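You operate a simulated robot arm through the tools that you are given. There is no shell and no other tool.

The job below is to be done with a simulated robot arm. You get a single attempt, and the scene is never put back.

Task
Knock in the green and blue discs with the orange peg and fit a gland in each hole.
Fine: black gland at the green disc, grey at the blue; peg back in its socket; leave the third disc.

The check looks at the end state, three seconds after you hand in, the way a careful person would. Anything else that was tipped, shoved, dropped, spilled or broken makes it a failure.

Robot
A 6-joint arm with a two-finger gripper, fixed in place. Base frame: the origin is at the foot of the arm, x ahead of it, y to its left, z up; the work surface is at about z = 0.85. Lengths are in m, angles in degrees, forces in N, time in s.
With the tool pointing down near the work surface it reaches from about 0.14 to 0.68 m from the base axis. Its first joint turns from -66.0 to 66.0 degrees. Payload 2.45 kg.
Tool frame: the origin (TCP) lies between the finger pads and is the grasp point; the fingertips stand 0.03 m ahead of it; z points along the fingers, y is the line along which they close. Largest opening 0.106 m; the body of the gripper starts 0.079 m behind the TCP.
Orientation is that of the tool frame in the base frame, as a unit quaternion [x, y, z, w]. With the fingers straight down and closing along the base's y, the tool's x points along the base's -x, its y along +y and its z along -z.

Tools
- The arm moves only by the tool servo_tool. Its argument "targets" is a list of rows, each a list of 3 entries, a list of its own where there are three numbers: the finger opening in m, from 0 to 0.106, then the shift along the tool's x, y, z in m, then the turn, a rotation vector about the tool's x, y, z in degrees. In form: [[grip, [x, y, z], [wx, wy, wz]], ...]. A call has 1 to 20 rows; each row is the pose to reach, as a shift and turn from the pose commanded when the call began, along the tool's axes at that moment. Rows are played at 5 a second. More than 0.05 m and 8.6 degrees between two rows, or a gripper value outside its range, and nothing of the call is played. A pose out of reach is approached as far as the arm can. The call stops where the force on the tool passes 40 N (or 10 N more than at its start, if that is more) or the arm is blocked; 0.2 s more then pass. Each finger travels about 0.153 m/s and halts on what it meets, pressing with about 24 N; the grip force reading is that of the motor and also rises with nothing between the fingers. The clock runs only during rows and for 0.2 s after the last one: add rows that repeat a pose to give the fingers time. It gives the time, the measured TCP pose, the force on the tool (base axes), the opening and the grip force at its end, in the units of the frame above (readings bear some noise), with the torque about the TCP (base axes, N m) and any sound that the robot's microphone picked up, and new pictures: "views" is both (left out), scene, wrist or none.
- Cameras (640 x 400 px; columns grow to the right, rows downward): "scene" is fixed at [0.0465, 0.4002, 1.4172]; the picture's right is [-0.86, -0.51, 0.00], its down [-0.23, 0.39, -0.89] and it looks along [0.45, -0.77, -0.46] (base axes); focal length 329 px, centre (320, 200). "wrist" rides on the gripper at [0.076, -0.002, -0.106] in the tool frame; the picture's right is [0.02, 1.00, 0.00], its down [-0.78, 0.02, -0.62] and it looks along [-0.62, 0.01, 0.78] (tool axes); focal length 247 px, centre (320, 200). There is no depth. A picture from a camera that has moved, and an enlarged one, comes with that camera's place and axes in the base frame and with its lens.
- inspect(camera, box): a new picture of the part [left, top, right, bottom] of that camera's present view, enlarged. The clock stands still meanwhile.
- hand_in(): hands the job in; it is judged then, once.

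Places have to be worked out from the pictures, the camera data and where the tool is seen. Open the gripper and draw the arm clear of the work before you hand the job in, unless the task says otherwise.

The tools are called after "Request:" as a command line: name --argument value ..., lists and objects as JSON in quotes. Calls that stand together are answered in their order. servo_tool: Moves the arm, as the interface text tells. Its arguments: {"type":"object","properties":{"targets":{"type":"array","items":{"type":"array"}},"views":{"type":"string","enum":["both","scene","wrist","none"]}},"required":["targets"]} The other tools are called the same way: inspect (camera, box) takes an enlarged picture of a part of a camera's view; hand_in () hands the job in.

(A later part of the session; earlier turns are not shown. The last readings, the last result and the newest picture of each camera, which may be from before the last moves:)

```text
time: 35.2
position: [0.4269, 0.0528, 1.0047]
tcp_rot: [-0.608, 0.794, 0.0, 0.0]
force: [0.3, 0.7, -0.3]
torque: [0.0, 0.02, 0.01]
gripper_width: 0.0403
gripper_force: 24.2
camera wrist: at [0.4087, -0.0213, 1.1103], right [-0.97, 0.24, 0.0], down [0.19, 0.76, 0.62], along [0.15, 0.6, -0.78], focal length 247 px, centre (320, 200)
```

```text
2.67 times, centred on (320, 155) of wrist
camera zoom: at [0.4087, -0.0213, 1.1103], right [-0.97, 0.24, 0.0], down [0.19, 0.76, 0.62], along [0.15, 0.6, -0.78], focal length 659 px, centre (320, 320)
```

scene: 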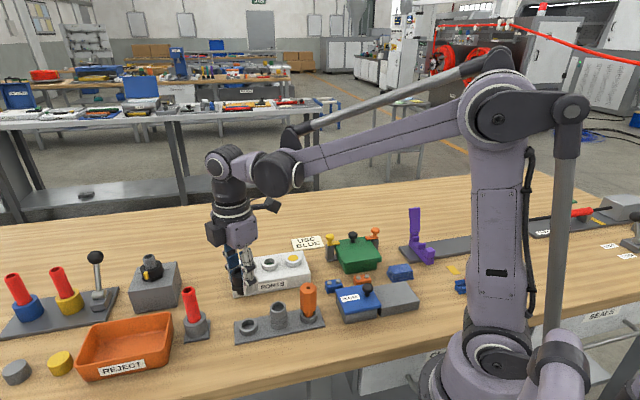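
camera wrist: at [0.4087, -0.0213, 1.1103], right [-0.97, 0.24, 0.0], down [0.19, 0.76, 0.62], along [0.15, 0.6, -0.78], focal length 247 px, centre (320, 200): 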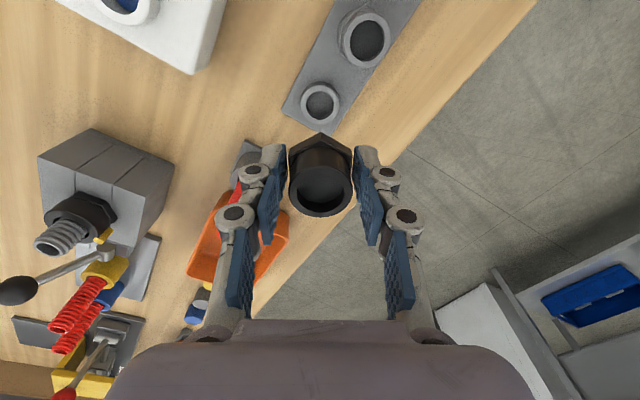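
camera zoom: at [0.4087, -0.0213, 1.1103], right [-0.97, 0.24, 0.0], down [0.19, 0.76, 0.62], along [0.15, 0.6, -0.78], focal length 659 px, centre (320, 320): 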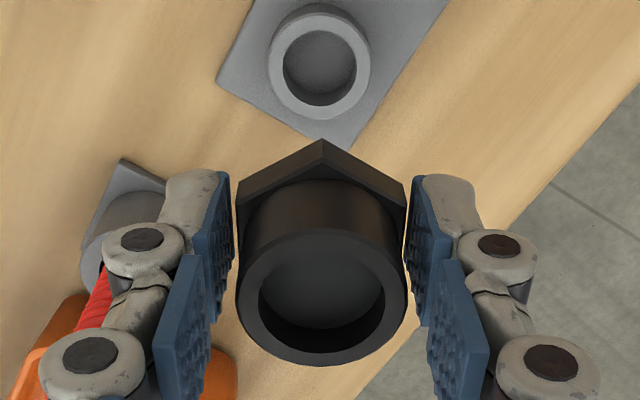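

The gland hangs straight; its rack ring shows exactly on the picture's centre column, which gives me an alignment reference. I carry it to the green port and hover at the same relative height (about 0.14 above the rim) to compare.

Request:
servo_tool --targets '[[0.015, [0, 0, -0.0362], [0, 0, 0]], [0.015, [0.033, -0.0256, -0.0362], [0, 0, 0]], [0.015, [0.066, -0.0512, -0.0362], [0, 0, 0]], [0.015, [0.099, -0.0769, -0.0362], [0, 0, 0]], [0.015, [0.1322, -0.1025, -0.0362], [0, 0, 0]], [0.015, [0.1322, -0.1025, -0.0362], [0, 0, 0]]]'

Request:
inspect --camera "wrist" --box '[260, 80, 380, 230]'

Request:
inspect --camera "scene" --box '[210, 200, 330, 300]'

```text
time: 36.6
position: [0.4926, -0.1018, 1.0415]
tcp_rot: [-0.609, 0.793, -0.001, 0.0]
force: [-0.5, -0.2, 0.1]
torque: [-0.01, 0.0, 0.01]
gripper_width: 0.04
gripper_force: 23.6
camera wrist: at [0.4736, -0.1759, 1.1471], right [-0.97, 0.24, 0.0], down [0.19, 0.76, 0.62], along [0.15, 0.6, -0.78], focal length 247 px, centre (320, 200)
```

scene: 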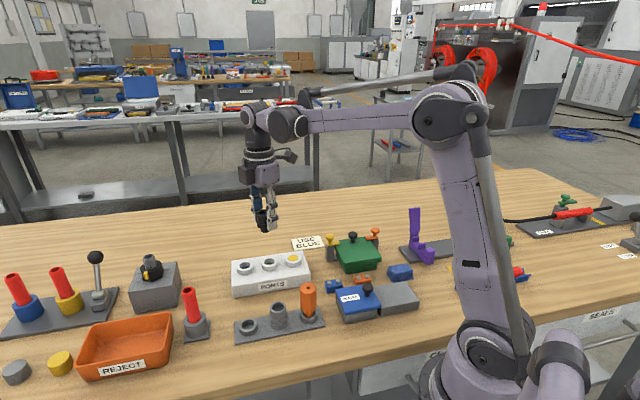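
wrist: 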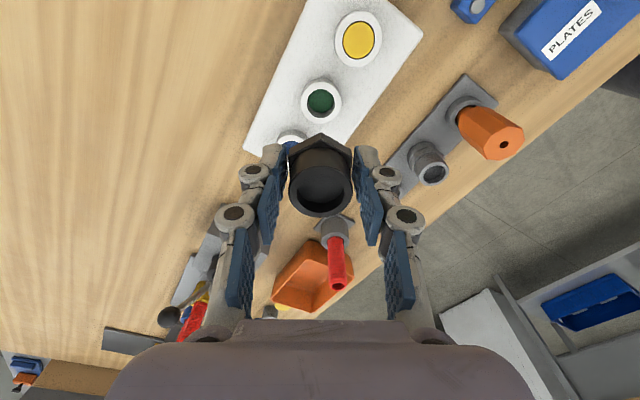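

```text
2.67 times, centred on (320, 155) of wrist
camera zoom: at [0.4736, -0.1759, 1.1471], right [-0.97, 0.24, 0.0], down [0.19, 0.76, 0.62], along [0.15, 0.6, -0.78], focal length 659 px, centre (320, 320)
```

zoom: 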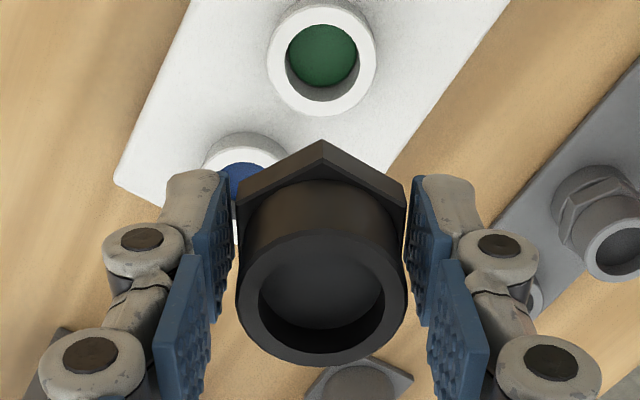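

```text
4.00 times, centred on (270, 250) of scene
camera zoom: at [0.0465, 0.4002, 1.4172], right [-0.86, -0.51, 0.0], down [-0.23, 0.39, -0.89], along [0.45, -0.77, -0.46], focal length 1314 px, centre (520, 0)
```

zoom: 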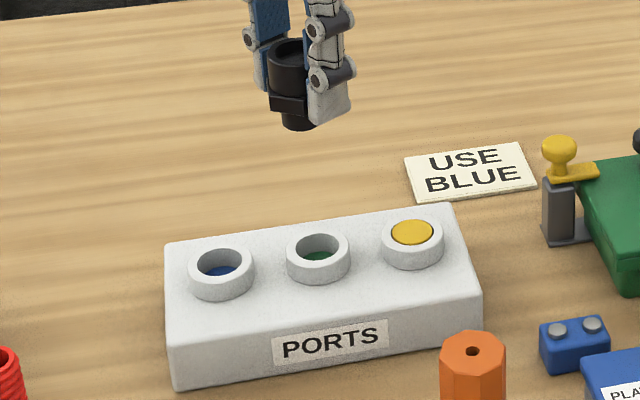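

The port ring sits about 2 px (0.7 mm) to the right of the reference. I turn +60° to measure the other direction the same way.

Request:
servo_tool --targets '[[0.015, [0, 0.0006, 0], [0, 0, 8]], [0.015, [0, 0.0006, 0], [0, 0, 16]], [0.015, [0, 0.0006, 0], [0, 0, 24]], [0.015, [0, 0.0006, 0], [0, 0, 32]], [0.015, [0, 0.0006, 0], [0, 0, 40]], [0.015, [0, 0.0006, 0], [0, 0, 48]], [0.015, [0, 0.0006, 0], [0, 0, 56]], [0.015, [0, 0.0006, 0], [0, 0, 60]], [0.015, [0, 0.0006, 0], [0, 0, 60]]]' --views "wrist"

Request:
inspect --camera "wrist" --box '[260, 80, 380, 230]'

```text
time: 38.6
position: [0.4919, -0.1013, 1.0405]
tcp_rot: [-0.13, 0.992, 0.0, 0.0]
force: [-0.4, 0.5, -0.5]
torque: [0.0, 0.0, 0.01]
gripper_width: 0.0401
gripper_force: 24.4
camera wrist: at [0.4173, -0.1228, 1.147], right [-0.28, 0.96, 0.0], down [0.75, 0.22, 0.62], along [0.6, 0.17, -0.78], focal length 247 px, centre (320, 200)
```

wrist: 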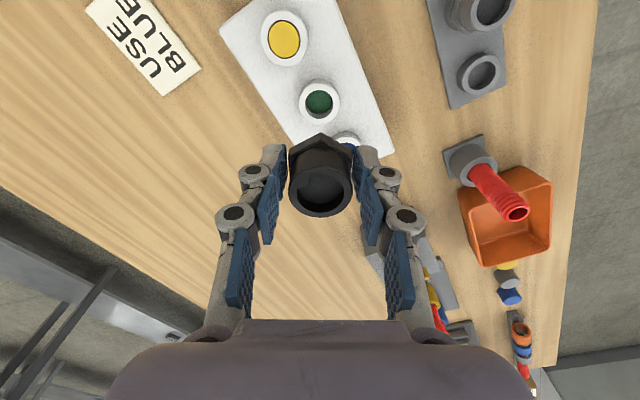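

```text
2.67 times, centred on (320, 155) of wrist
camera zoom: at [0.4173, -0.1228, 1.147], right [-0.28, 0.96, 0.0], down [0.75, 0.22, 0.62], along [0.6, 0.17, -0.78], focal length 659 px, centre (320, 320)
```

zoom: 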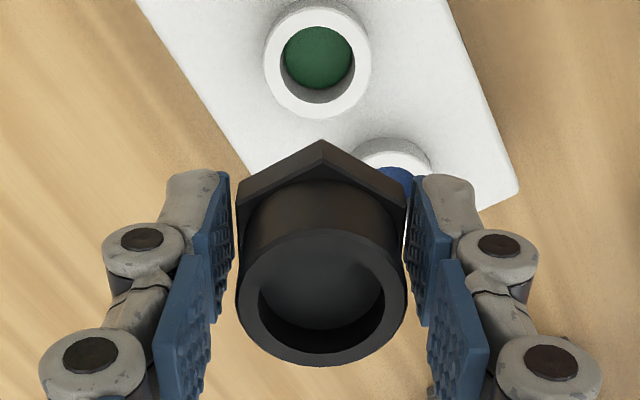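

Here it sits about 2.7 px to the left, so I correct 0.9 mm that way, turn back to -75° for a better outside view, and lower to about 3 cm above the rim.

Request:
servo_tool --targets '[[0.015, [0.0005, -0.0009, 0], [0, 0, -8]], [0.015, [0.0005, -0.0009, 0.005], [0, 0, -16]], [0.015, [0.0005, -0.0009, 0.015], [0, 0, -24]], [0.015, [0.0005, -0.0009, 0.025], [0, 0, -32]], [0.015, [0.0005, -0.0009, 0.035], [0, 0, -40]], [0.015, [0.0005, -0.0009, 0.045], [0, 0, -48]], [0.015, [0.0005, -0.0009, 0.055], [0, 0, -56]], [0.015, [0.0005, -0.0009, 0.065], [0, 0, -60]], [0.015, [0.0005, -0.0009, 0.07], [0, 0, -60]], [0.015, [0.0005, -0.0009, 0.07], [0, 0, -60]]]'

Request:
inspect --camera "scene" --box '[230, 220, 310, 300]'

Request:
inspect --camera "wrist" --box '[260, 80, 380, 230]'

```text
time: 40.8
position: [0.4912, -0.103, 0.971]
tcp_rot: [-0.609, 0.793, 0.0, 0.0]
force: [-0.1, -0.4, -0.6]
torque: [0.0, -0.01, 0.0]
gripper_width: 0.0405
gripper_force: 24.0
camera wrist: at [0.473, -0.1768, 1.0767], right [-0.97, 0.24, 0.0], down [0.19, 0.76, 0.62], along [0.15, 0.6, -0.78], focal length 247 px, centre (320, 200)
```

scene: 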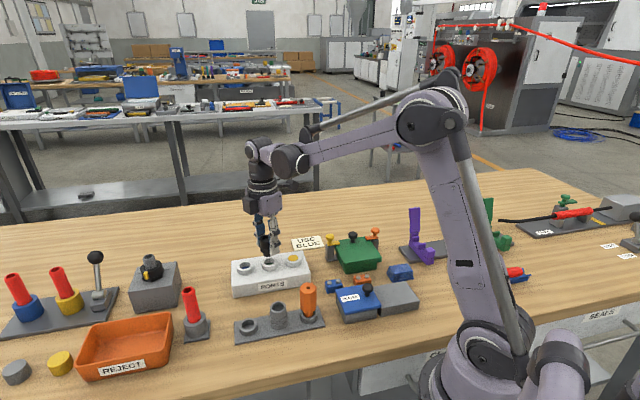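
wrist: 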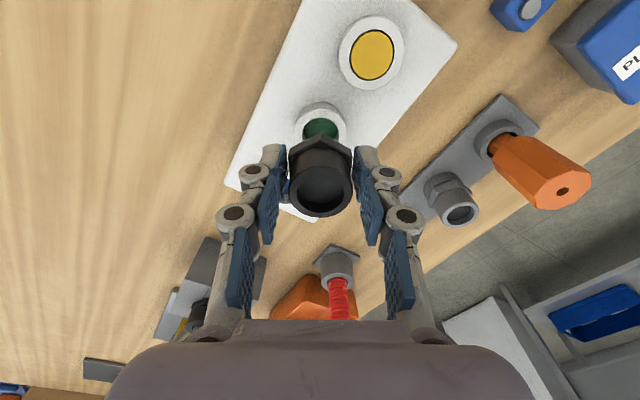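

```text
5.00 times, centred on (270, 260) of scene
camera zoom: at [0.0465, 0.4002, 1.4172], right [-0.86, -0.51, 0.0], down [-0.23, 0.39, -0.89], along [0.45, -0.77, -0.46], focal length 1643 px, centre (570, -100)
```

zoom: 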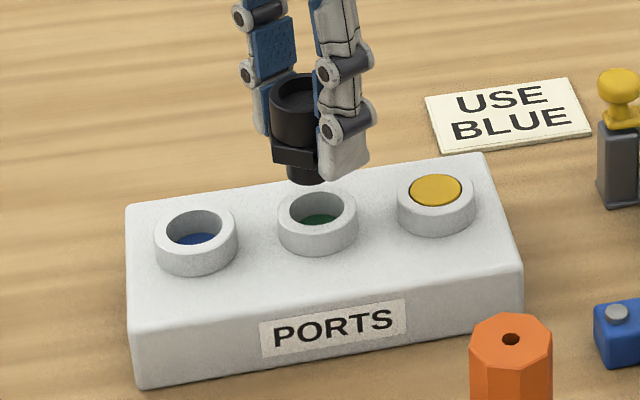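

```text
2.67 times, centred on (320, 155) of wrist
camera zoom: at [0.473, -0.1768, 1.0767], right [-0.97, 0.24, 0.0], down [0.19, 0.76, 0.62], along [0.15, 0.6, -0.78], focal length 659 px, centre (320, 320)
```

zoom: 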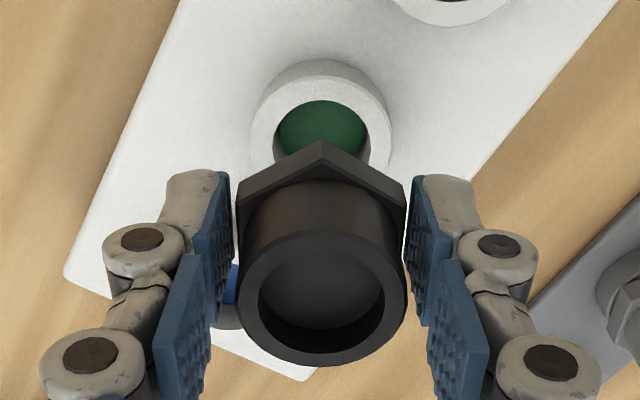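

Alignment looks right from both cameras (within about 0.5 mm). I lower toward the rim, then go slowly past it, watching the force.

Request:
servo_tool --targets '[[0.015, [0, 0.0003, 0.01], [0, 0, 0]], [0.015, [0, 0.0003, 0.02], [0, 0, 0]], [0.015, [0, 0.0003, 0.025], [0, 0, 0]], [0.015, [0, 0.0003, 0.028], [0, 0, 0]], [0.015, [0, 0.0003, 0.03], [0, 0, 0]], [0.015, [0, 0.0003, 0.032], [0, 0, 0]]]'

Request:
inspect --camera "scene" --box '[230, 220, 310, 300]'

```text
time: 42.2
position: [0.4902, -0.1036, 0.9393]
tcp_rot: [-0.609, 0.793, 0.0, 0.0]
force: [-1.6, -1.1, -0.2]
torque: [0.0, 0.0, 0.06]
gripper_width: 0.0403
gripper_force: 24.1
camera wrist: at [0.4723, -0.1765, 1.0447], right [-0.97, 0.24, 0.0], down [0.19, 0.76, 0.62], along [0.15, 0.6, -0.78], focal length 247 px, centre (320, 200)
```

scene: 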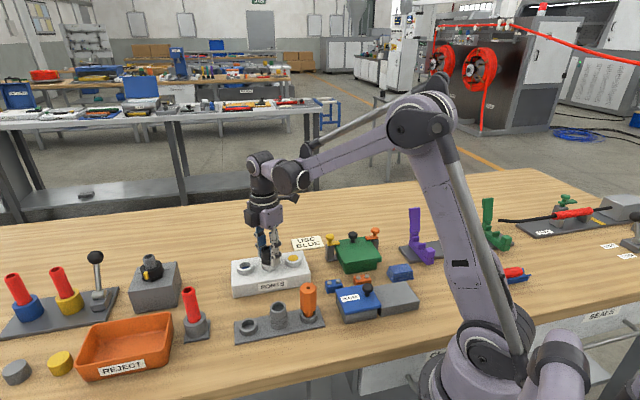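
wrist: 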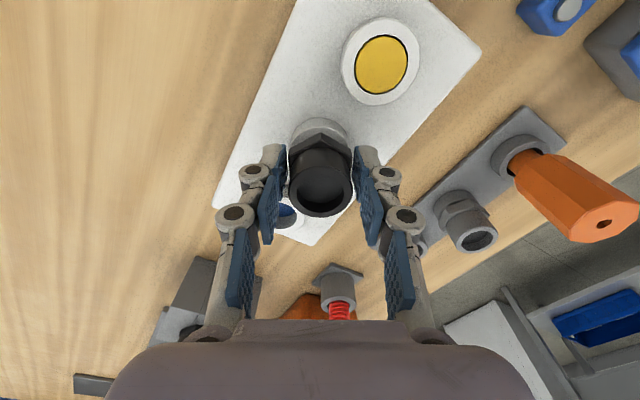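

```text
5.00 times, centred on (270, 260) of scene
camera zoom: at [0.0465, 0.4002, 1.4172], right [-0.86, -0.51, 0.0], down [-0.23, 0.39, -0.89], along [0.45, -0.77, -0.46], focal length 1643 px, centre (570, -100)
```

zoom: 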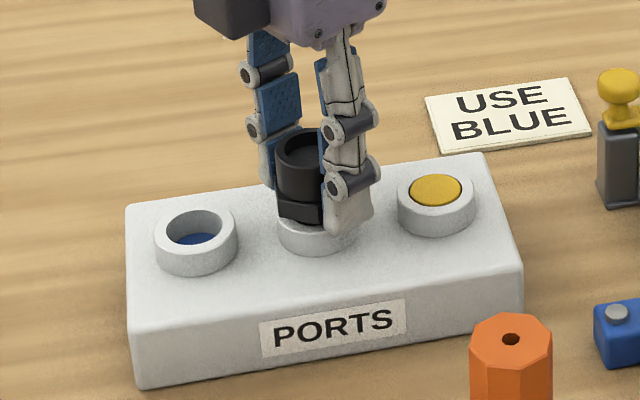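

No vertical force: the spigot has entered the hole. I keep lowering in 1.5 mm steps.

Request:
servo_tool --targets '[[0.015, [0, 0, 0.0015], [0, 0, 0]], [0.015, [0, 0, 0.003], [0, 0, 0]], [0.015, [0, 0, 0.0045], [0, 0, 0]]]'

Request:
inspect --camera "scene" --box '[230, 220, 310, 300]'

```text
time: 43.0
position: [0.4921, -0.1025, 0.9353]
tcp_rot: [-0.609, 0.794, 0.0, 0.0]
force: [0.3, -1.3, 1.8]
torque: [-0.02, 0.02, 0.01]
gripper_width: 0.0402
gripper_force: 23.8
camera wrist: at [0.4724, -0.1767, 1.0405], right [-0.97, 0.24, 0.0], down [0.19, 0.76, 0.62], along [0.15, 0.6, -0.78], focal length 247 px, centre (320, 200)
```

scene: 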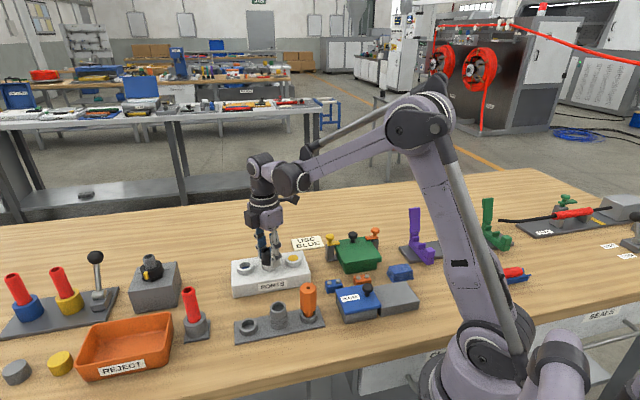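
wrist: 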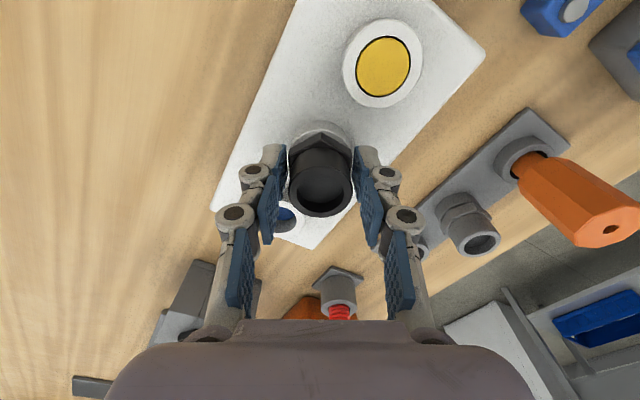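

```text
5.00 times, centred on (270, 260) of scene
camera zoom: at [0.0464, 0.4002, 1.4172], right [-0.86, -0.51, 0.0], down [-0.23, 0.39, -0.89], along [0.45, -0.77, -0.46], focal length 1643 px, centre (570, -100)
```

zoom: 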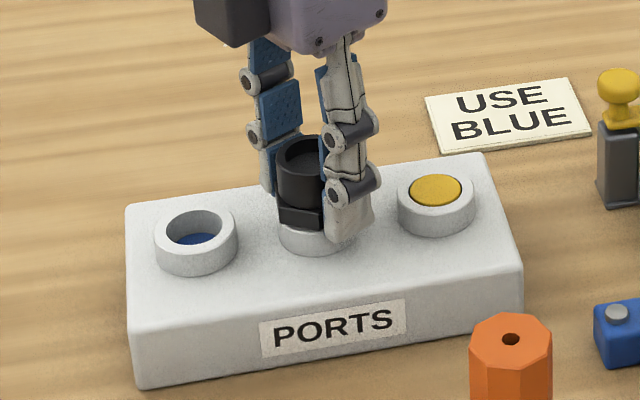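

A slight 1.8 N appears. I go down another 2.5 mm in small steps to see whether the hex seats.

Request:
servo_tool --targets '[[0.015, [0, 0, 0.001], [0, 0, 0]], [0.015, [0, 0, 0.002], [0, 0, 0]], [0.015, [0, 0, 0.0025], [0, 0, 0]]]' --views "scene"

Request:
inspect --camera "scene" --box '[240, 230, 300, 290]'

```text
time: 43.8
position: [0.4921, -0.1016, 0.9331]
tcp_rot: [-0.609, 0.793, -0.001, 0.0]
force: [0.0, -0.3, 21.5]
torque: [0.0, 0.02, 0.0]
gripper_width: 0.0403
gripper_force: 24.2
```

scene: 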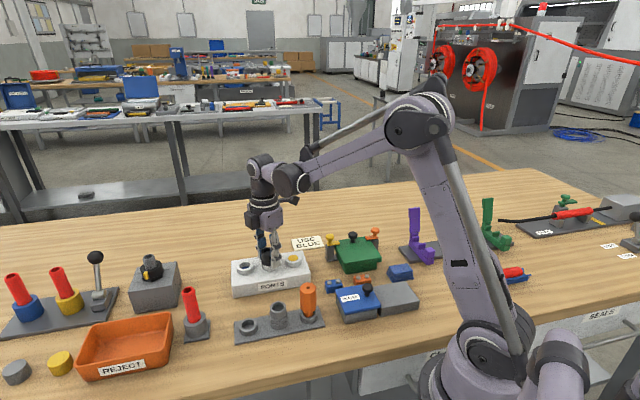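

```text
6.67 times, centred on (270, 260) of scene
camera zoom: at [0.0462, 0.4003, 1.4172], right [-0.86, -0.51, 0.0], down [-0.23, 0.39, -0.89], along [0.45, -0.77, -0.46], focal length 2190 px, centre (653, -200)
```

zoom: 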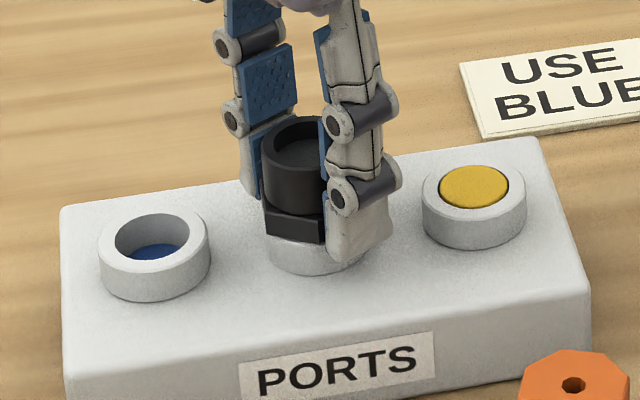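

The force is up to 21 N and the hex now sits on the rim: it is seated. I ease off about 1 mm, open, and rise straight up.

Request:
servo_tool --targets '[[0.015, [0, 0, -0.001], [0, 0, 0]], [0.044, [0, 0, -0.001], [0, 0, 0]], [0.052, [0, 0, -0.001], [0, 0, 0]], [0.06, [0, 0, -0.001], [0, 0, 0]], [0.06, [0, 0, -0.001], [0, 0, 0]], [0.06, [0, 0, -0.02], [0, 0, 0]], [0.06, [0, 0, -0.05], [0, 0, 0]], [0.06, [0, 0, -0.08], [0, 0, 0]], [0.06, [0, 0, -0.1], [0, 0, 0]], [0.06, [0, 0, -0.1], [0, 0, 0]]]'

Request:
inspect --camera "scene" --box '[220, 230, 320, 320]'

Request:
inspect --camera "wrist" --box '[240, 40, 400, 200]'

```text
time: 46.0
position: [0.4917, -0.1027, 1.0311]
tcp_rot: [-0.609, 0.793, 0.001, 0.0]
force: [-0.6, -0.4, -0.2]
torque: [-0.02, 0.01, 0.03]
gripper_width: 0.0596
gripper_force: 0.1
camera wrist: at [0.4716, -0.1771, 1.1379], right [-0.97, 0.24, 0.0], down [0.19, 0.76, 0.62], along [0.15, 0.6, -0.78], focal length 247 px, centre (320, 200)
```

scene: 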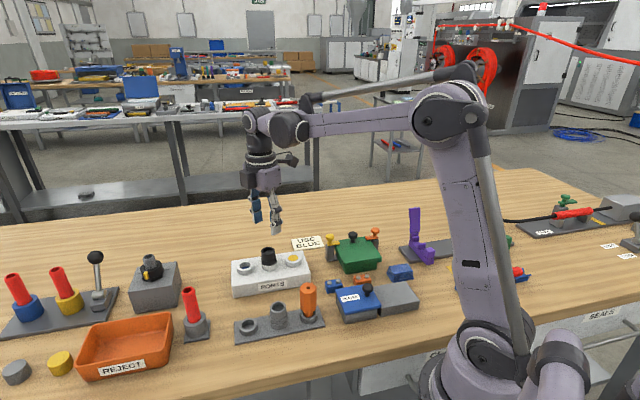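
wrist: 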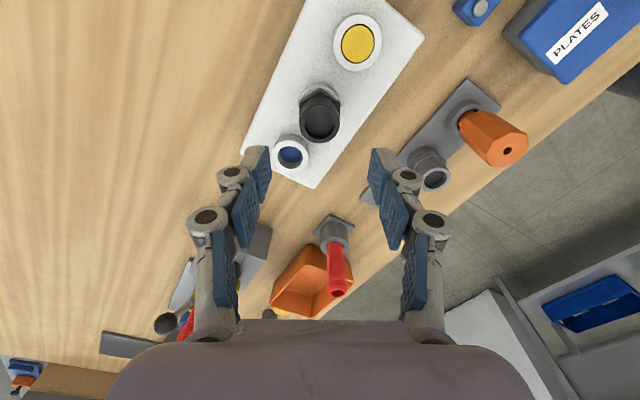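

```text
4.44 times, centred on (270, 275) of scene
camera zoom: at [0.0465, 0.4002, 1.4172], right [-0.86, -0.51, 0.0], down [-0.23, 0.39, -0.89], along [0.45, -0.77, -0.46], focal length 1460 px, centre (542, -133)
```

zoom: 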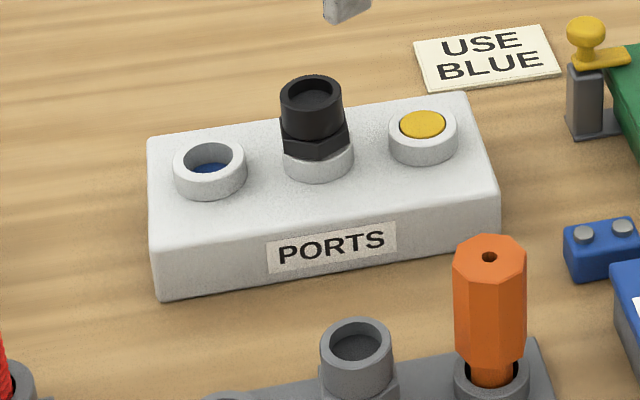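

```text
2.50 times, centred on (320, 120) of wrist
camera zoom: at [0.4716, -0.1771, 1.1379], right [-0.97, 0.24, 0.0], down [0.19, 0.76, 0.62], along [0.15, 0.6, -0.78], focal length 617 px, centre (320, 400)
```

zoom: 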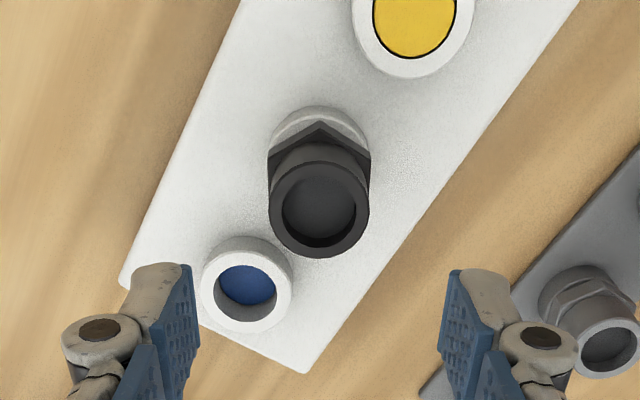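

The black gland stands in the green port. I check closely that it is seated straight.

Request:
inspect --camera "scene" --box '[250, 240, 290, 280]'

Request:
inspect --camera "scene" --box '[255, 290, 300, 335]'

```text
10.00 times, centred on (270, 260) of scene
camera zoom: at [0.0465, 0.4002, 1.4172], right [-0.86, -0.51, 0.0], down [-0.23, 0.39, -0.89], along [0.45, -0.77, -0.46], focal length 3286 px, centre (820, -400)
```

zoom: 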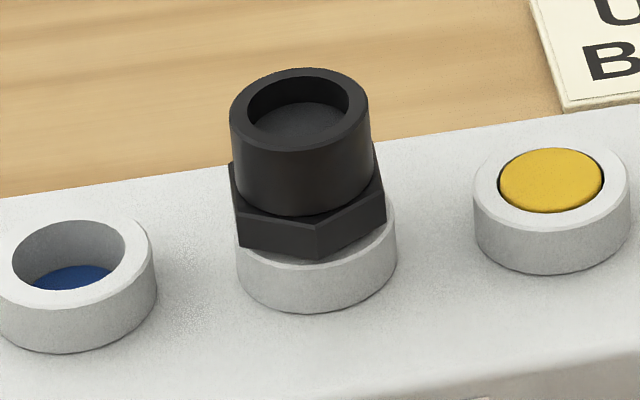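

```text
8.89 times, centred on (278, 312) of scene
camera zoom: at [0.0465, 0.4002, 1.4172], right [-0.86, -0.51, 0.0], down [-0.23, 0.39, -0.89], along [0.45, -0.77, -0.46], focal length 2921 px, centre (698, -800)
```

zoom: 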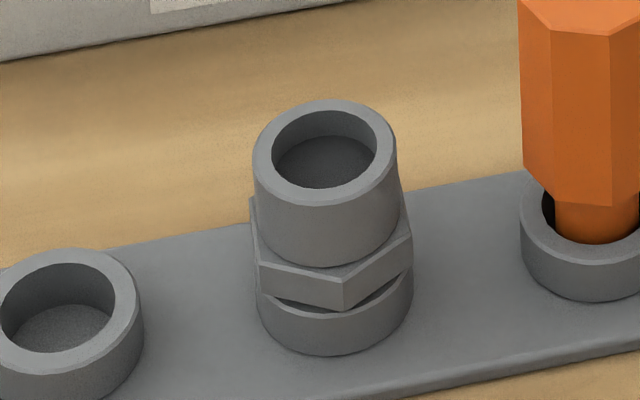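

The black gland's hex lies flush on the rim. Now I go to the grey gland, which should be midway between the peg's and black's sockets at (0.382,0.0073).

Request:
servo_tool --targets '[[0.065, [-0.018, 0.031, 0], [0, 0, 0]], [0.07, [-0.038, 0.066, 0], [0, 0, 0]], [0.07, [-0.058, 0.1, 0], [0, 0, 0]], [0.07, [-0.0773, 0.1339, 0], [0, 0, 0]], [0.07, [-0.0773, 0.1339, 0.025], [0, 0, 0]], [0.07, [-0.0773, 0.1339, 0.045], [0, 0, 0]], [0.07, [-0.0773, 0.1339, 0.045], [0, 0, 0]]]'

Request:
inspect --camera "wrist" --box '[240, 60, 400, 200]'

Request:
inspect --camera "scene" --box '[230, 250, 340, 340]'

```text
time: 47.6
position: [0.3811, 0.0071, 0.9877]
tcp_rot: [-0.608, 0.794, -0.001, 0.0]
force: [-0.3, -0.7, -0.2]
torque: [0.0, 0.0, 0.01]
gripper_width: 0.0696
gripper_force: 0.0
camera wrist: at [0.3627, -0.0668, 1.0929], right [-0.97, 0.24, 0.0], down [0.19, 0.76, 0.62], along [0.15, 0.6, -0.78], focal length 247 px, centre (320, 200)
```

scene: 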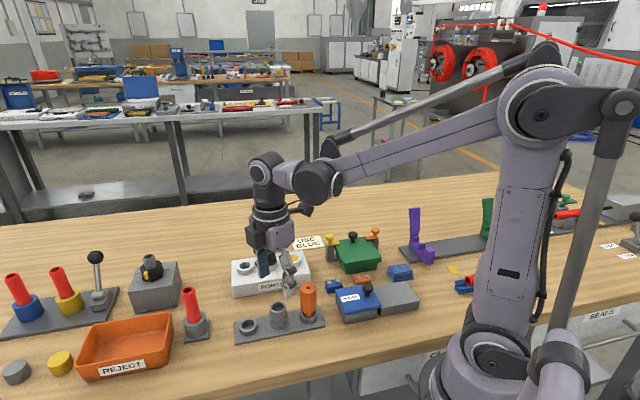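
wrist: 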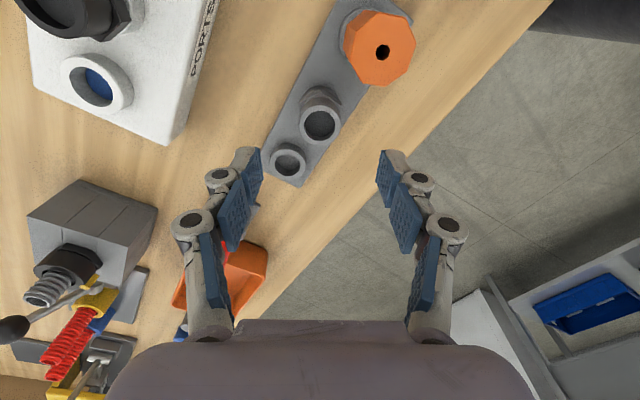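

```text
2.86 times, centred on (320, 130) of wrist
camera zoom: at [0.3627, -0.0668, 1.0929], right [-0.97, 0.24, 0.0], down [0.19, 0.76, 0.62], along [0.15, 0.6, -0.78], focal length 706 px, centre (320, 400)
```

zoom: 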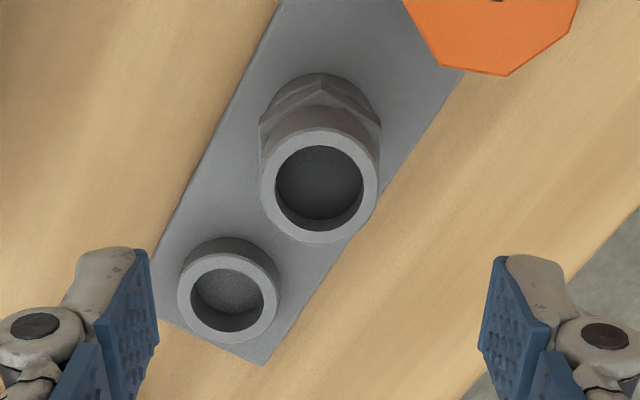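

```text
4.44 times, centred on (285, 295) of scene
camera zoom: at [0.0465, 0.4002, 1.4172], right [-0.86, -0.51, 0.0], down [-0.23, 0.39, -0.89], along [0.45, -0.77, -0.46], focal length 1460 px, centre (476, -222)
```

zoom: 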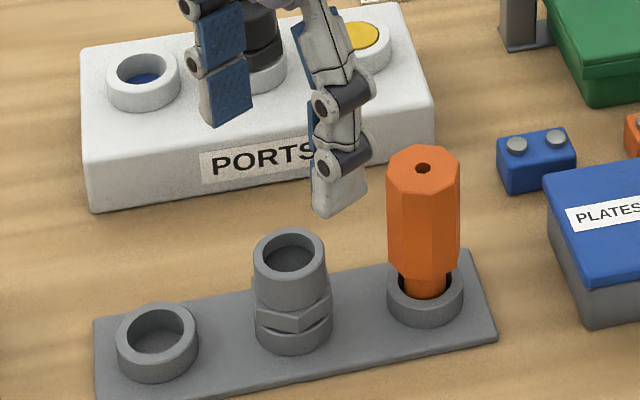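

The grey gland is centred side to side and about 1 mm toward the camera side, with flats facing the pads. I correct and lower to the hex.

Request:
servo_tool --targets '[[0.07, [0.001, 0, 0.025], [0, 0, 0]], [0.07, [0.001, 0, 0.05], [0, 0, 0]], [0.07, [0.001, 0, 0.07], [0, 0, 0]], [0.07, [0.001, 0, 0.082], [0, 0, 0]], [0.07, [0.001, 0, 0.0872], [0, 0, 0]], [0.07, [0.001, 0, 0.0872], [0, 0, 0]]]'

Request:
inspect --camera "scene" --box '[230, 260, 330, 340]'

Request:
inspect --camera "wrist" --box '[220, 80, 420, 260]'

```text
time: 49.0
position: [0.3818, 0.0062, 0.8997]
tcp_rot: [-0.609, 0.793, 0.0, 0.0]
force: [0.5, -0.5, 0.4]
torque: [0.01, 0.01, -0.02]
gripper_width: 0.07
gripper_force: 0.1
camera wrist: at [0.363, -0.0685, 1.0055], right [-0.97, 0.24, 0.0], down [0.19, 0.76, 0.62], along [0.15, 0.6, -0.78], focal length 247 px, centre (320, 200)
```

scene: 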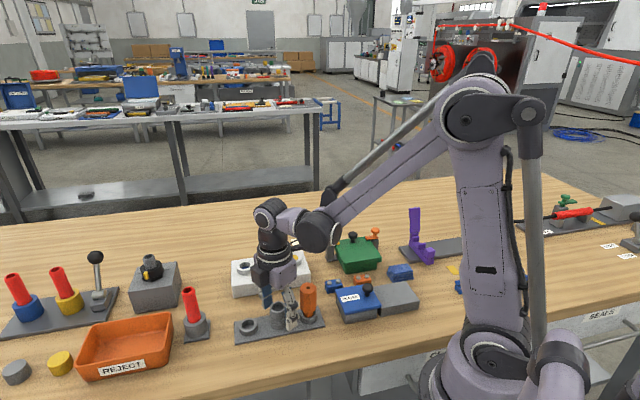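
wrist: 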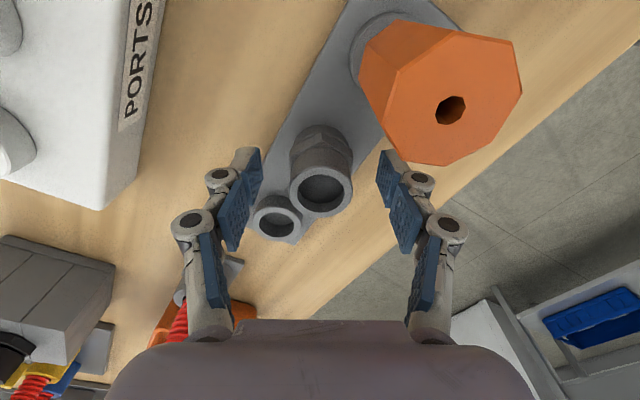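

```text
5.00 times, centred on (280, 300) of scene
camera zoom: at [0.0465, 0.4002, 1.4172], right [-0.86, -0.51, 0.0], down [-0.23, 0.39, -0.89], along [0.45, -0.77, -0.46], focal length 1643 px, centre (520, -300)
```

zoom: 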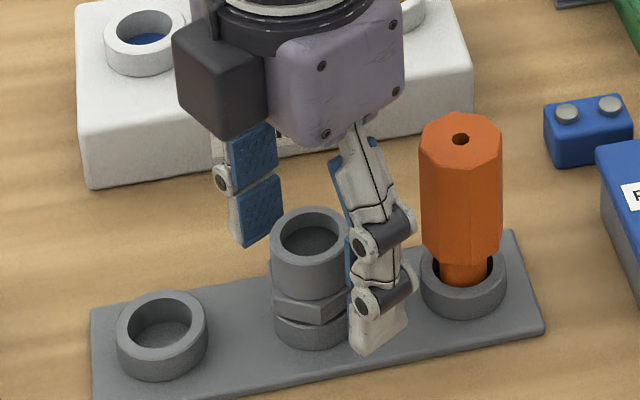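

```text
2.22 times, centred on (320, 170) of wrist
camera zoom: at [0.363, -0.0685, 1.0055], right [-0.97, 0.24, 0.0], down [0.19, 0.76, 0.62], along [0.15, 0.6, -0.78], focal length 549 px, centre (320, 267)
```

zoom: 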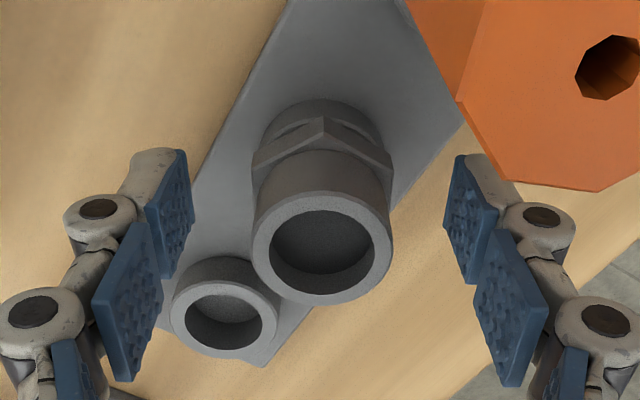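

The view matches the black one before gripping. I close.

Request:
servo_tool --targets '[[0.05, [0, 0, 0], [0, 0, 0]], [0.042, [0, 0, 0], [0, 0, 0]], [0.015, [0, 0, 0], [0, 0, 0]], [0.015, [0, 0, 0], [0, 0, 0]], [0.015, [0, 0, 0], [0, 0, 0]]]' --views "wrist"

Request:
servo_tool --targets '[[0.015, [0, 0, -0.002], [0, 0, 0]], [0.015, [0, 0, -0.005], [0, 0, 0]]]'

Request:
inspect --camera "scene" --box '[230, 260, 330, 340]'

```text
time: 50.2
position: [0.3819, 0.0057, 0.9003]
tcp_rot: [-0.609, 0.793, 0.0, 0.0]
force: [-0.3, -0.7, 3.3]
torque: [0.01, 0.02, 0.01]
gripper_width: 0.0403
gripper_force: 24.1
camera wrist: at [0.363, -0.0685, 1.0057], right [-0.97, 0.24, 0.0], down [0.19, 0.76, 0.62], along [0.15, 0.6, -0.78], focal length 247 px, centre (320, 200)
```

wrist: 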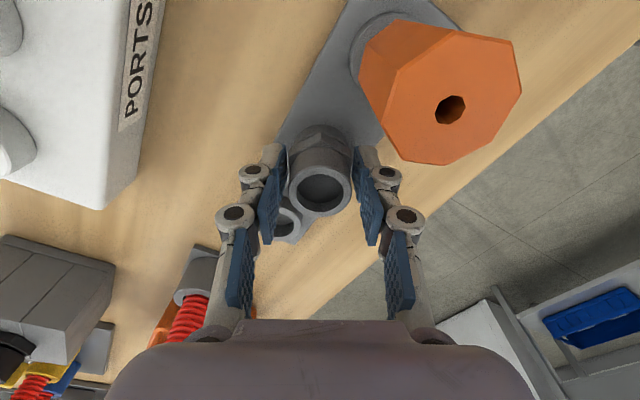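

```text
time: 50.8
position: [0.3809, 0.006, 0.9046]
tcp_rot: [-0.609, 0.793, 0.0, 0.0]
force: [0.0, -1.0, -0.9]
torque: [-0.04, 0.02, -0.01]
gripper_width: 0.0405
gripper_force: 23.6
camera wrist: at [0.3627, -0.0683, 1.0106], right [-0.97, 0.24, 0.0], down [0.19, 0.76, 0.62], along [0.15, 0.6, -0.78], focal length 247 px, centre (320, 200)
```

scene: 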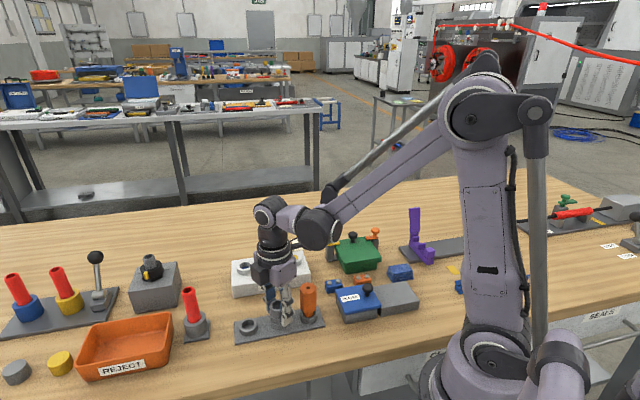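
wrist: 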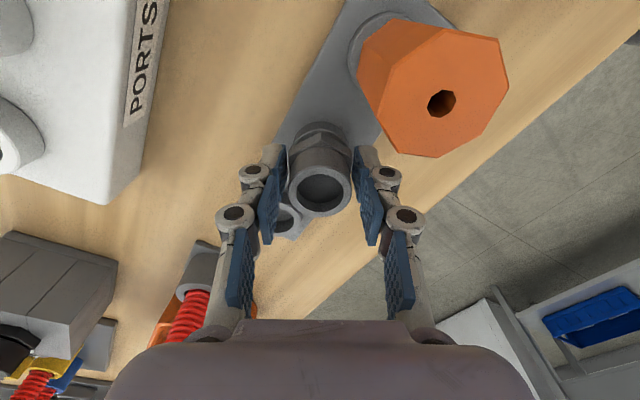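

```text
5.00 times, centred on (280, 300) of scene
camera zoom: at [0.0465, 0.4002, 1.4172], right [-0.86, -0.51, 0.0], down [-0.23, 0.39, -0.89], along [0.45, -0.77, -0.46], focal length 1643 px, centre (520, -300)
```

zoom: 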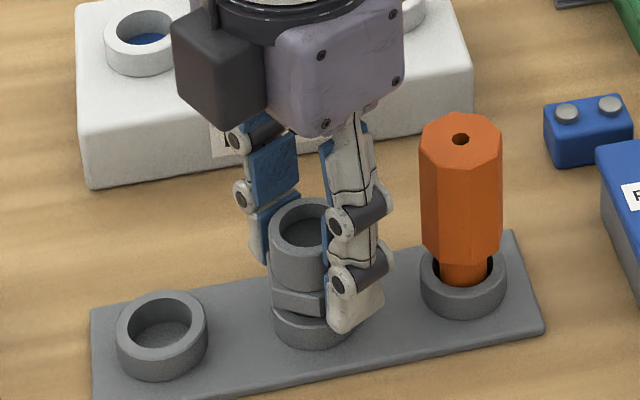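

The grey gland is held and rises freely. I lift it clear and carry it over to the blue port, judged at (0.5334,-0.0594), hovering at the reference height.

Request:
servo_tool --targets '[[0.015, [0, 0, -0.02], [0, 0, 0]], [0.015, [0, 0, -0.05], [0, 0, 0]], [0.015, [0, 0, -0.09], [0, 0, 0]], [0.015, [0, 0, -0.125], [0, 0, 0]], [0.015, [0, 0, -0.1362], [0, 0, 0]], [0.015, [0.006, -0.041, -0.1362], [0, 0, 0]], [0.015, [0.012, -0.082, -0.1362], [0, 0, 0]], [0.015, [0.018, -0.123, -0.1362], [0, 0, 0]], [0.015, [0.0242, -0.1635, -0.1362], [0, 0, 0]], [0.015, [0.0242, -0.1635, -0.1362], [0, 0, 0]]]'

Request:
inspect --camera "wrist" --box '[260, 80, 380, 230]'

Request:
inspect --camera "scene" --box '[210, 210, 330, 330]'

```text
time: 53.0
position: [0.5337, -0.0615, 1.0403]
tcp_rot: [-0.61, 0.793, 0.0, 0.0]
force: [-0.3, 0.2, 0.5]
torque: [-0.02, 0.02, 0.01]
gripper_width: 0.0404
gripper_force: 24.0
camera wrist: at [0.5146, -0.135, 1.1459], right [-0.97, 0.24, 0.0], down [0.19, 0.76, 0.62], along [0.15, 0.6, -0.78], focal length 247 px, centre (320, 200)
```

scene: 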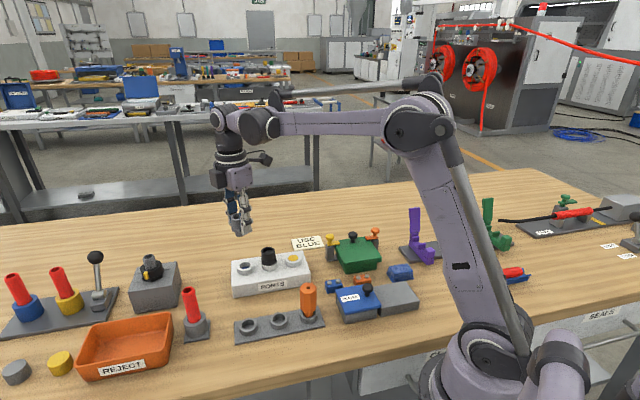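
wrist: 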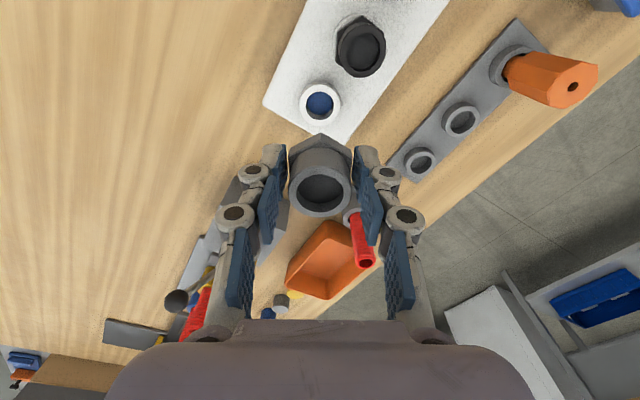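

```text
2.67 times, centred on (320, 155) of wrist
camera zoom: at [0.5146, -0.135, 1.1459], right [-0.97, 0.24, 0.0], down [0.19, 0.76, 0.62], along [0.15, 0.6, -0.78], focal length 659 px, centre (320, 320)
```

zoom: 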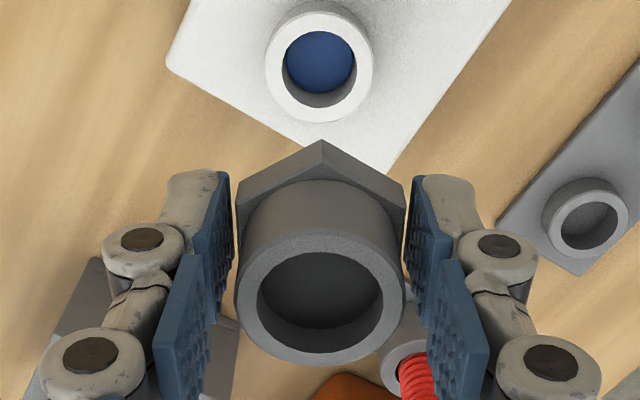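

```text
3.33 times, centred on (270, 270) of scene
camera zoom: at [0.0465, 0.4002, 1.4172], right [-0.86, -0.51, 0.0], down [-0.23, 0.39, -0.89], along [0.45, -0.77, -0.46], focal length 1095 px, centre (487, -33)
```

zoom: 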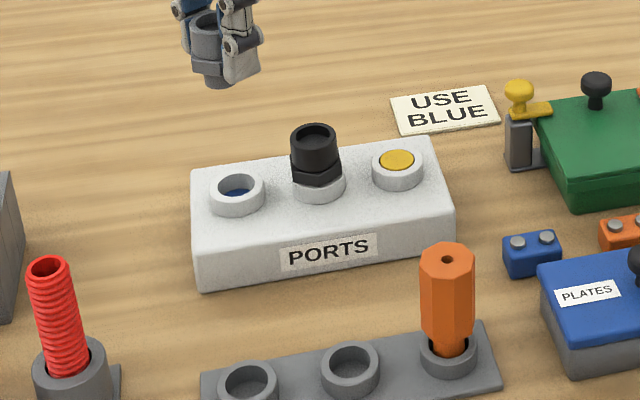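

The ring is within about 0.3 mm on this axis. I turn +60° to measure the other direction.

Request:
servo_tool --targets '[[0.015, [0, -0.0002, 0], [0, 0, 8]], [0.015, [0, -0.0002, 0], [0, 0, 16]], [0.015, [0, -0.0002, 0], [0, 0, 24]], [0.015, [0, -0.0002, 0], [0, 0, 32]], [0.015, [0, -0.0002, 0], [0, 0, 40]], [0.015, [0, -0.0002, 0], [0, 0, 48]], [0.015, [0, -0.0002, 0], [0, 0, 56]], [0.015, [0, -0.0002, 0], [0, 0, 60]], [0.015, [0, -0.0002, 0], [0, 0, 60]]]' --views "wrist"

Request:
inspect --camera "wrist" --box '[260, 80, 380, 230]'

```text
time: 55.0
position: [0.5336, -0.0589, 1.0404]
tcp_rot: [-0.13, 0.991, 0.0, 0.0]
force: [-0.6, 0.0, 0.0]
torque: [-0.02, 0.02, 0.01]
gripper_width: 0.0402
gripper_force: 23.9
camera wrist: at [0.4592, -0.0809, 1.1467], right [-0.28, 0.96, 0.0], down [0.75, 0.22, 0.62], along [0.6, 0.17, -0.78], focal length 247 px, centre (320, 200)
```

wrist: 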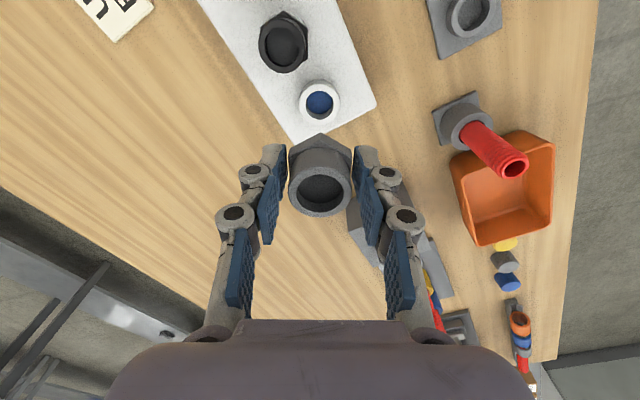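

```text
2.67 times, centred on (320, 155) of wrist
camera zoom: at [0.4592, -0.0809, 1.1467], right [-0.28, 0.96, 0.0], down [0.75, 0.22, 0.62], along [0.6, 0.17, -0.78], focal length 659 px, centre (320, 320)
```

zoom: 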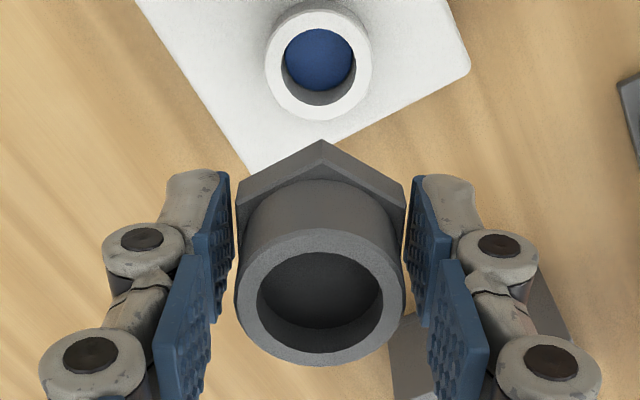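

It is within 0.4 mm here too. I make that small correction, turn back to -75° while still high, then lower toward the rim.

Request:
servo_tool --targets '[[0.015, [0.0002, -0.0003, 0], [0, 0, -8]], [0.015, [0.0002, -0.0003, 0], [0, 0, -16]], [0.015, [0.0002, -0.0003, 0], [0, 0, -24]], [0.015, [0.0002, -0.0003, 0], [0, 0, -32]], [0.015, [0.0002, -0.0003, 0], [0, 0, -40]], [0.015, [0.0002, -0.0003, 0], [0, 0, -48]], [0.015, [0.0002, -0.0003, 0], [0, 0, -56]], [0.015, [0.0002, -0.0003, 0], [0, 0, -60]], [0.015, [0.0002, -0.0003, 0.02], [0, 0, -60]], [0.015, [0.0002, -0.0003, 0.045], [0, 0, -60]], [0.015, [0.0002, -0.0003, 0.07], [0, 0, -60]], [0.015, [0.0002, -0.0003, 0.07], [0, 0, -60]]]'

Request:
inspect --camera "scene" --box '[220, 220, 300, 300]'

Request:
inspect --camera "wrist" --box '[260, 80, 380, 230]'

```text
time: 57.6
position: [0.5334, -0.0598, 0.9715]
tcp_rot: [-0.609, 0.793, 0.0, 0.0]
force: [0.4, 0.5, 0.5]
torque: [0.03, -0.01, -0.04]
gripper_width: 0.0402
gripper_force: 23.6
camera wrist: at [0.5142, -0.1344, 1.0764], right [-0.97, 0.24, 0.0], down [0.19, 0.76, 0.62], along [0.15, 0.6, -0.78], focal length 247 px, centre (320, 200)
```

scene: 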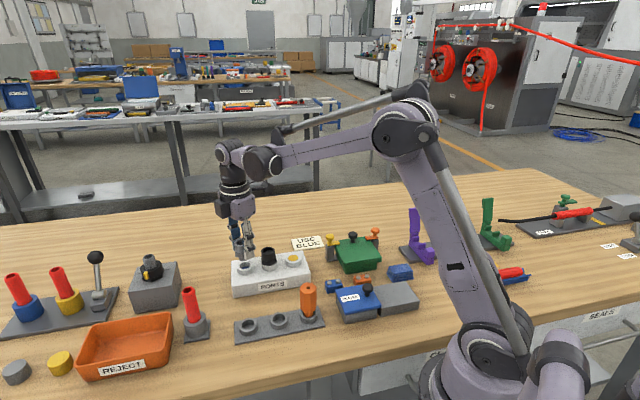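
wrist: 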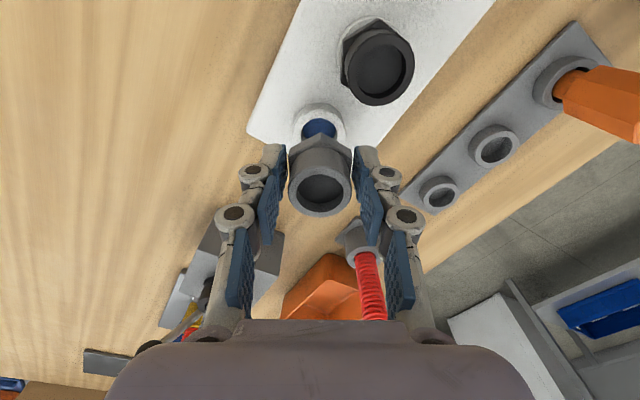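

```text
5.00 times, centred on (260, 260) of scene
camera zoom: at [0.0465, 0.4002, 1.4172], right [-0.86, -0.51, 0.0], down [-0.23, 0.39, -0.89], along [0.45, -0.77, -0.46], focal length 1643 px, centre (620, -100)
```

zoom: 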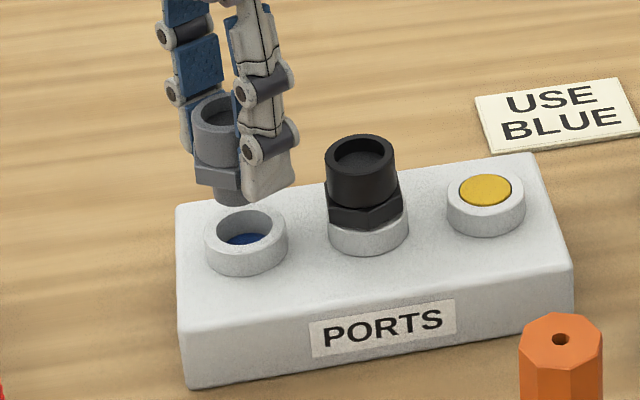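

```text
2.67 times, centred on (320, 155) of wrist
camera zoom: at [0.5142, -0.1344, 1.0764], right [-0.97, 0.24, 0.0], down [0.19, 0.76, 0.62], along [0.15, 0.6, -0.78], focal length 659 px, centre (320, 320)
```

zoom: 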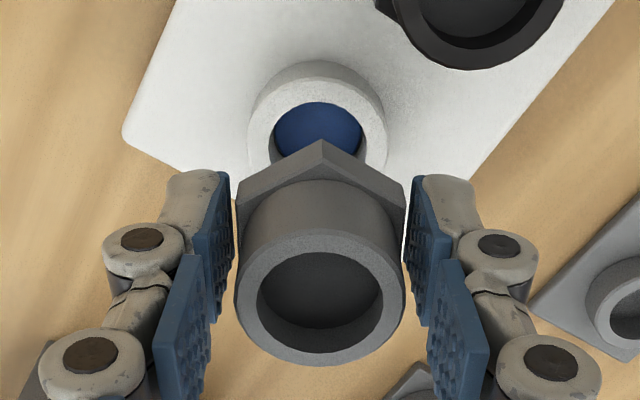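

The ring reads about 0.6 mm to the left, so I shift -0.5 mm and lower past the rim slowly.

Request:
servo_tool --targets '[[0.015, [0, -0.0005, 0.01], [0, 0, 0]], [0.015, [0, -0.0005, 0.02], [0, 0, 0]], [0.015, [0, -0.0005, 0.025], [0, 0, 0]], [0.015, [0, -0.0005, 0.028], [0, 0, 0]], [0.015, [0, -0.0005, 0.03], [0, 0, 0]], [0.015, [0, -0.0005, 0.032], [0, 0, 0]]]'

Request:
inspect --camera "scene" --box '[220, 220, 300, 300]'

```text
time: 59.0
position: [0.5331, -0.0598, 0.9391]
tcp_rot: [-0.609, 0.793, 0.0, 0.0]
force: [-0.8, 0.2, 0.3]
torque: [0.04, -0.01, 0.0]
gripper_width: 0.0404
gripper_force: 24.1
camera wrist: at [0.515, -0.1345, 1.0447], right [-0.97, 0.24, 0.0], down [0.19, 0.76, 0.62], along [0.15, 0.6, -0.78], focal length 247 px, centre (320, 200)
```

scene: 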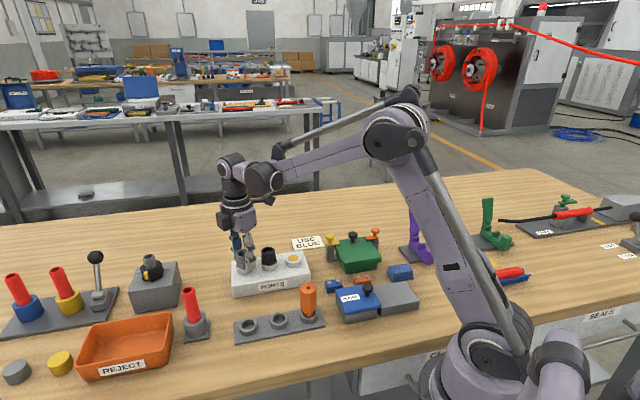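
wrist: 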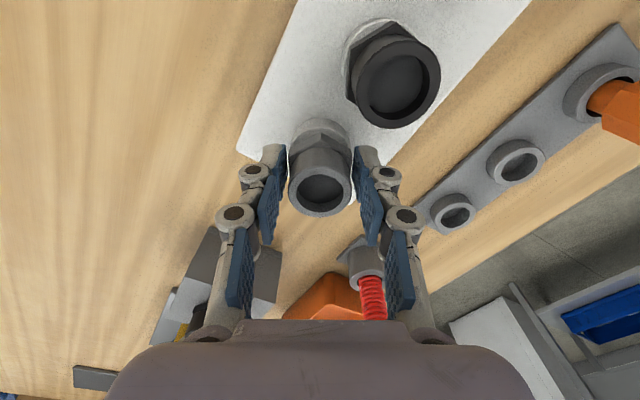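

```text
5.00 times, centred on (260, 260) of scene
camera zoom: at [0.0465, 0.4002, 1.4172], right [-0.86, -0.51, 0.0], down [-0.23, 0.39, -0.89], along [0.45, -0.77, -0.46], focal length 1643 px, centre (620, -100)
```

zoom: 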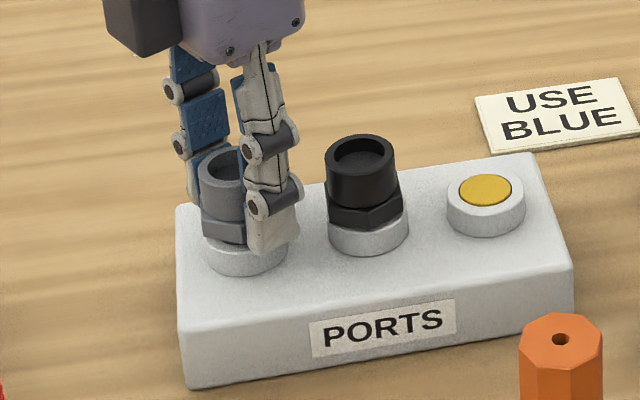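

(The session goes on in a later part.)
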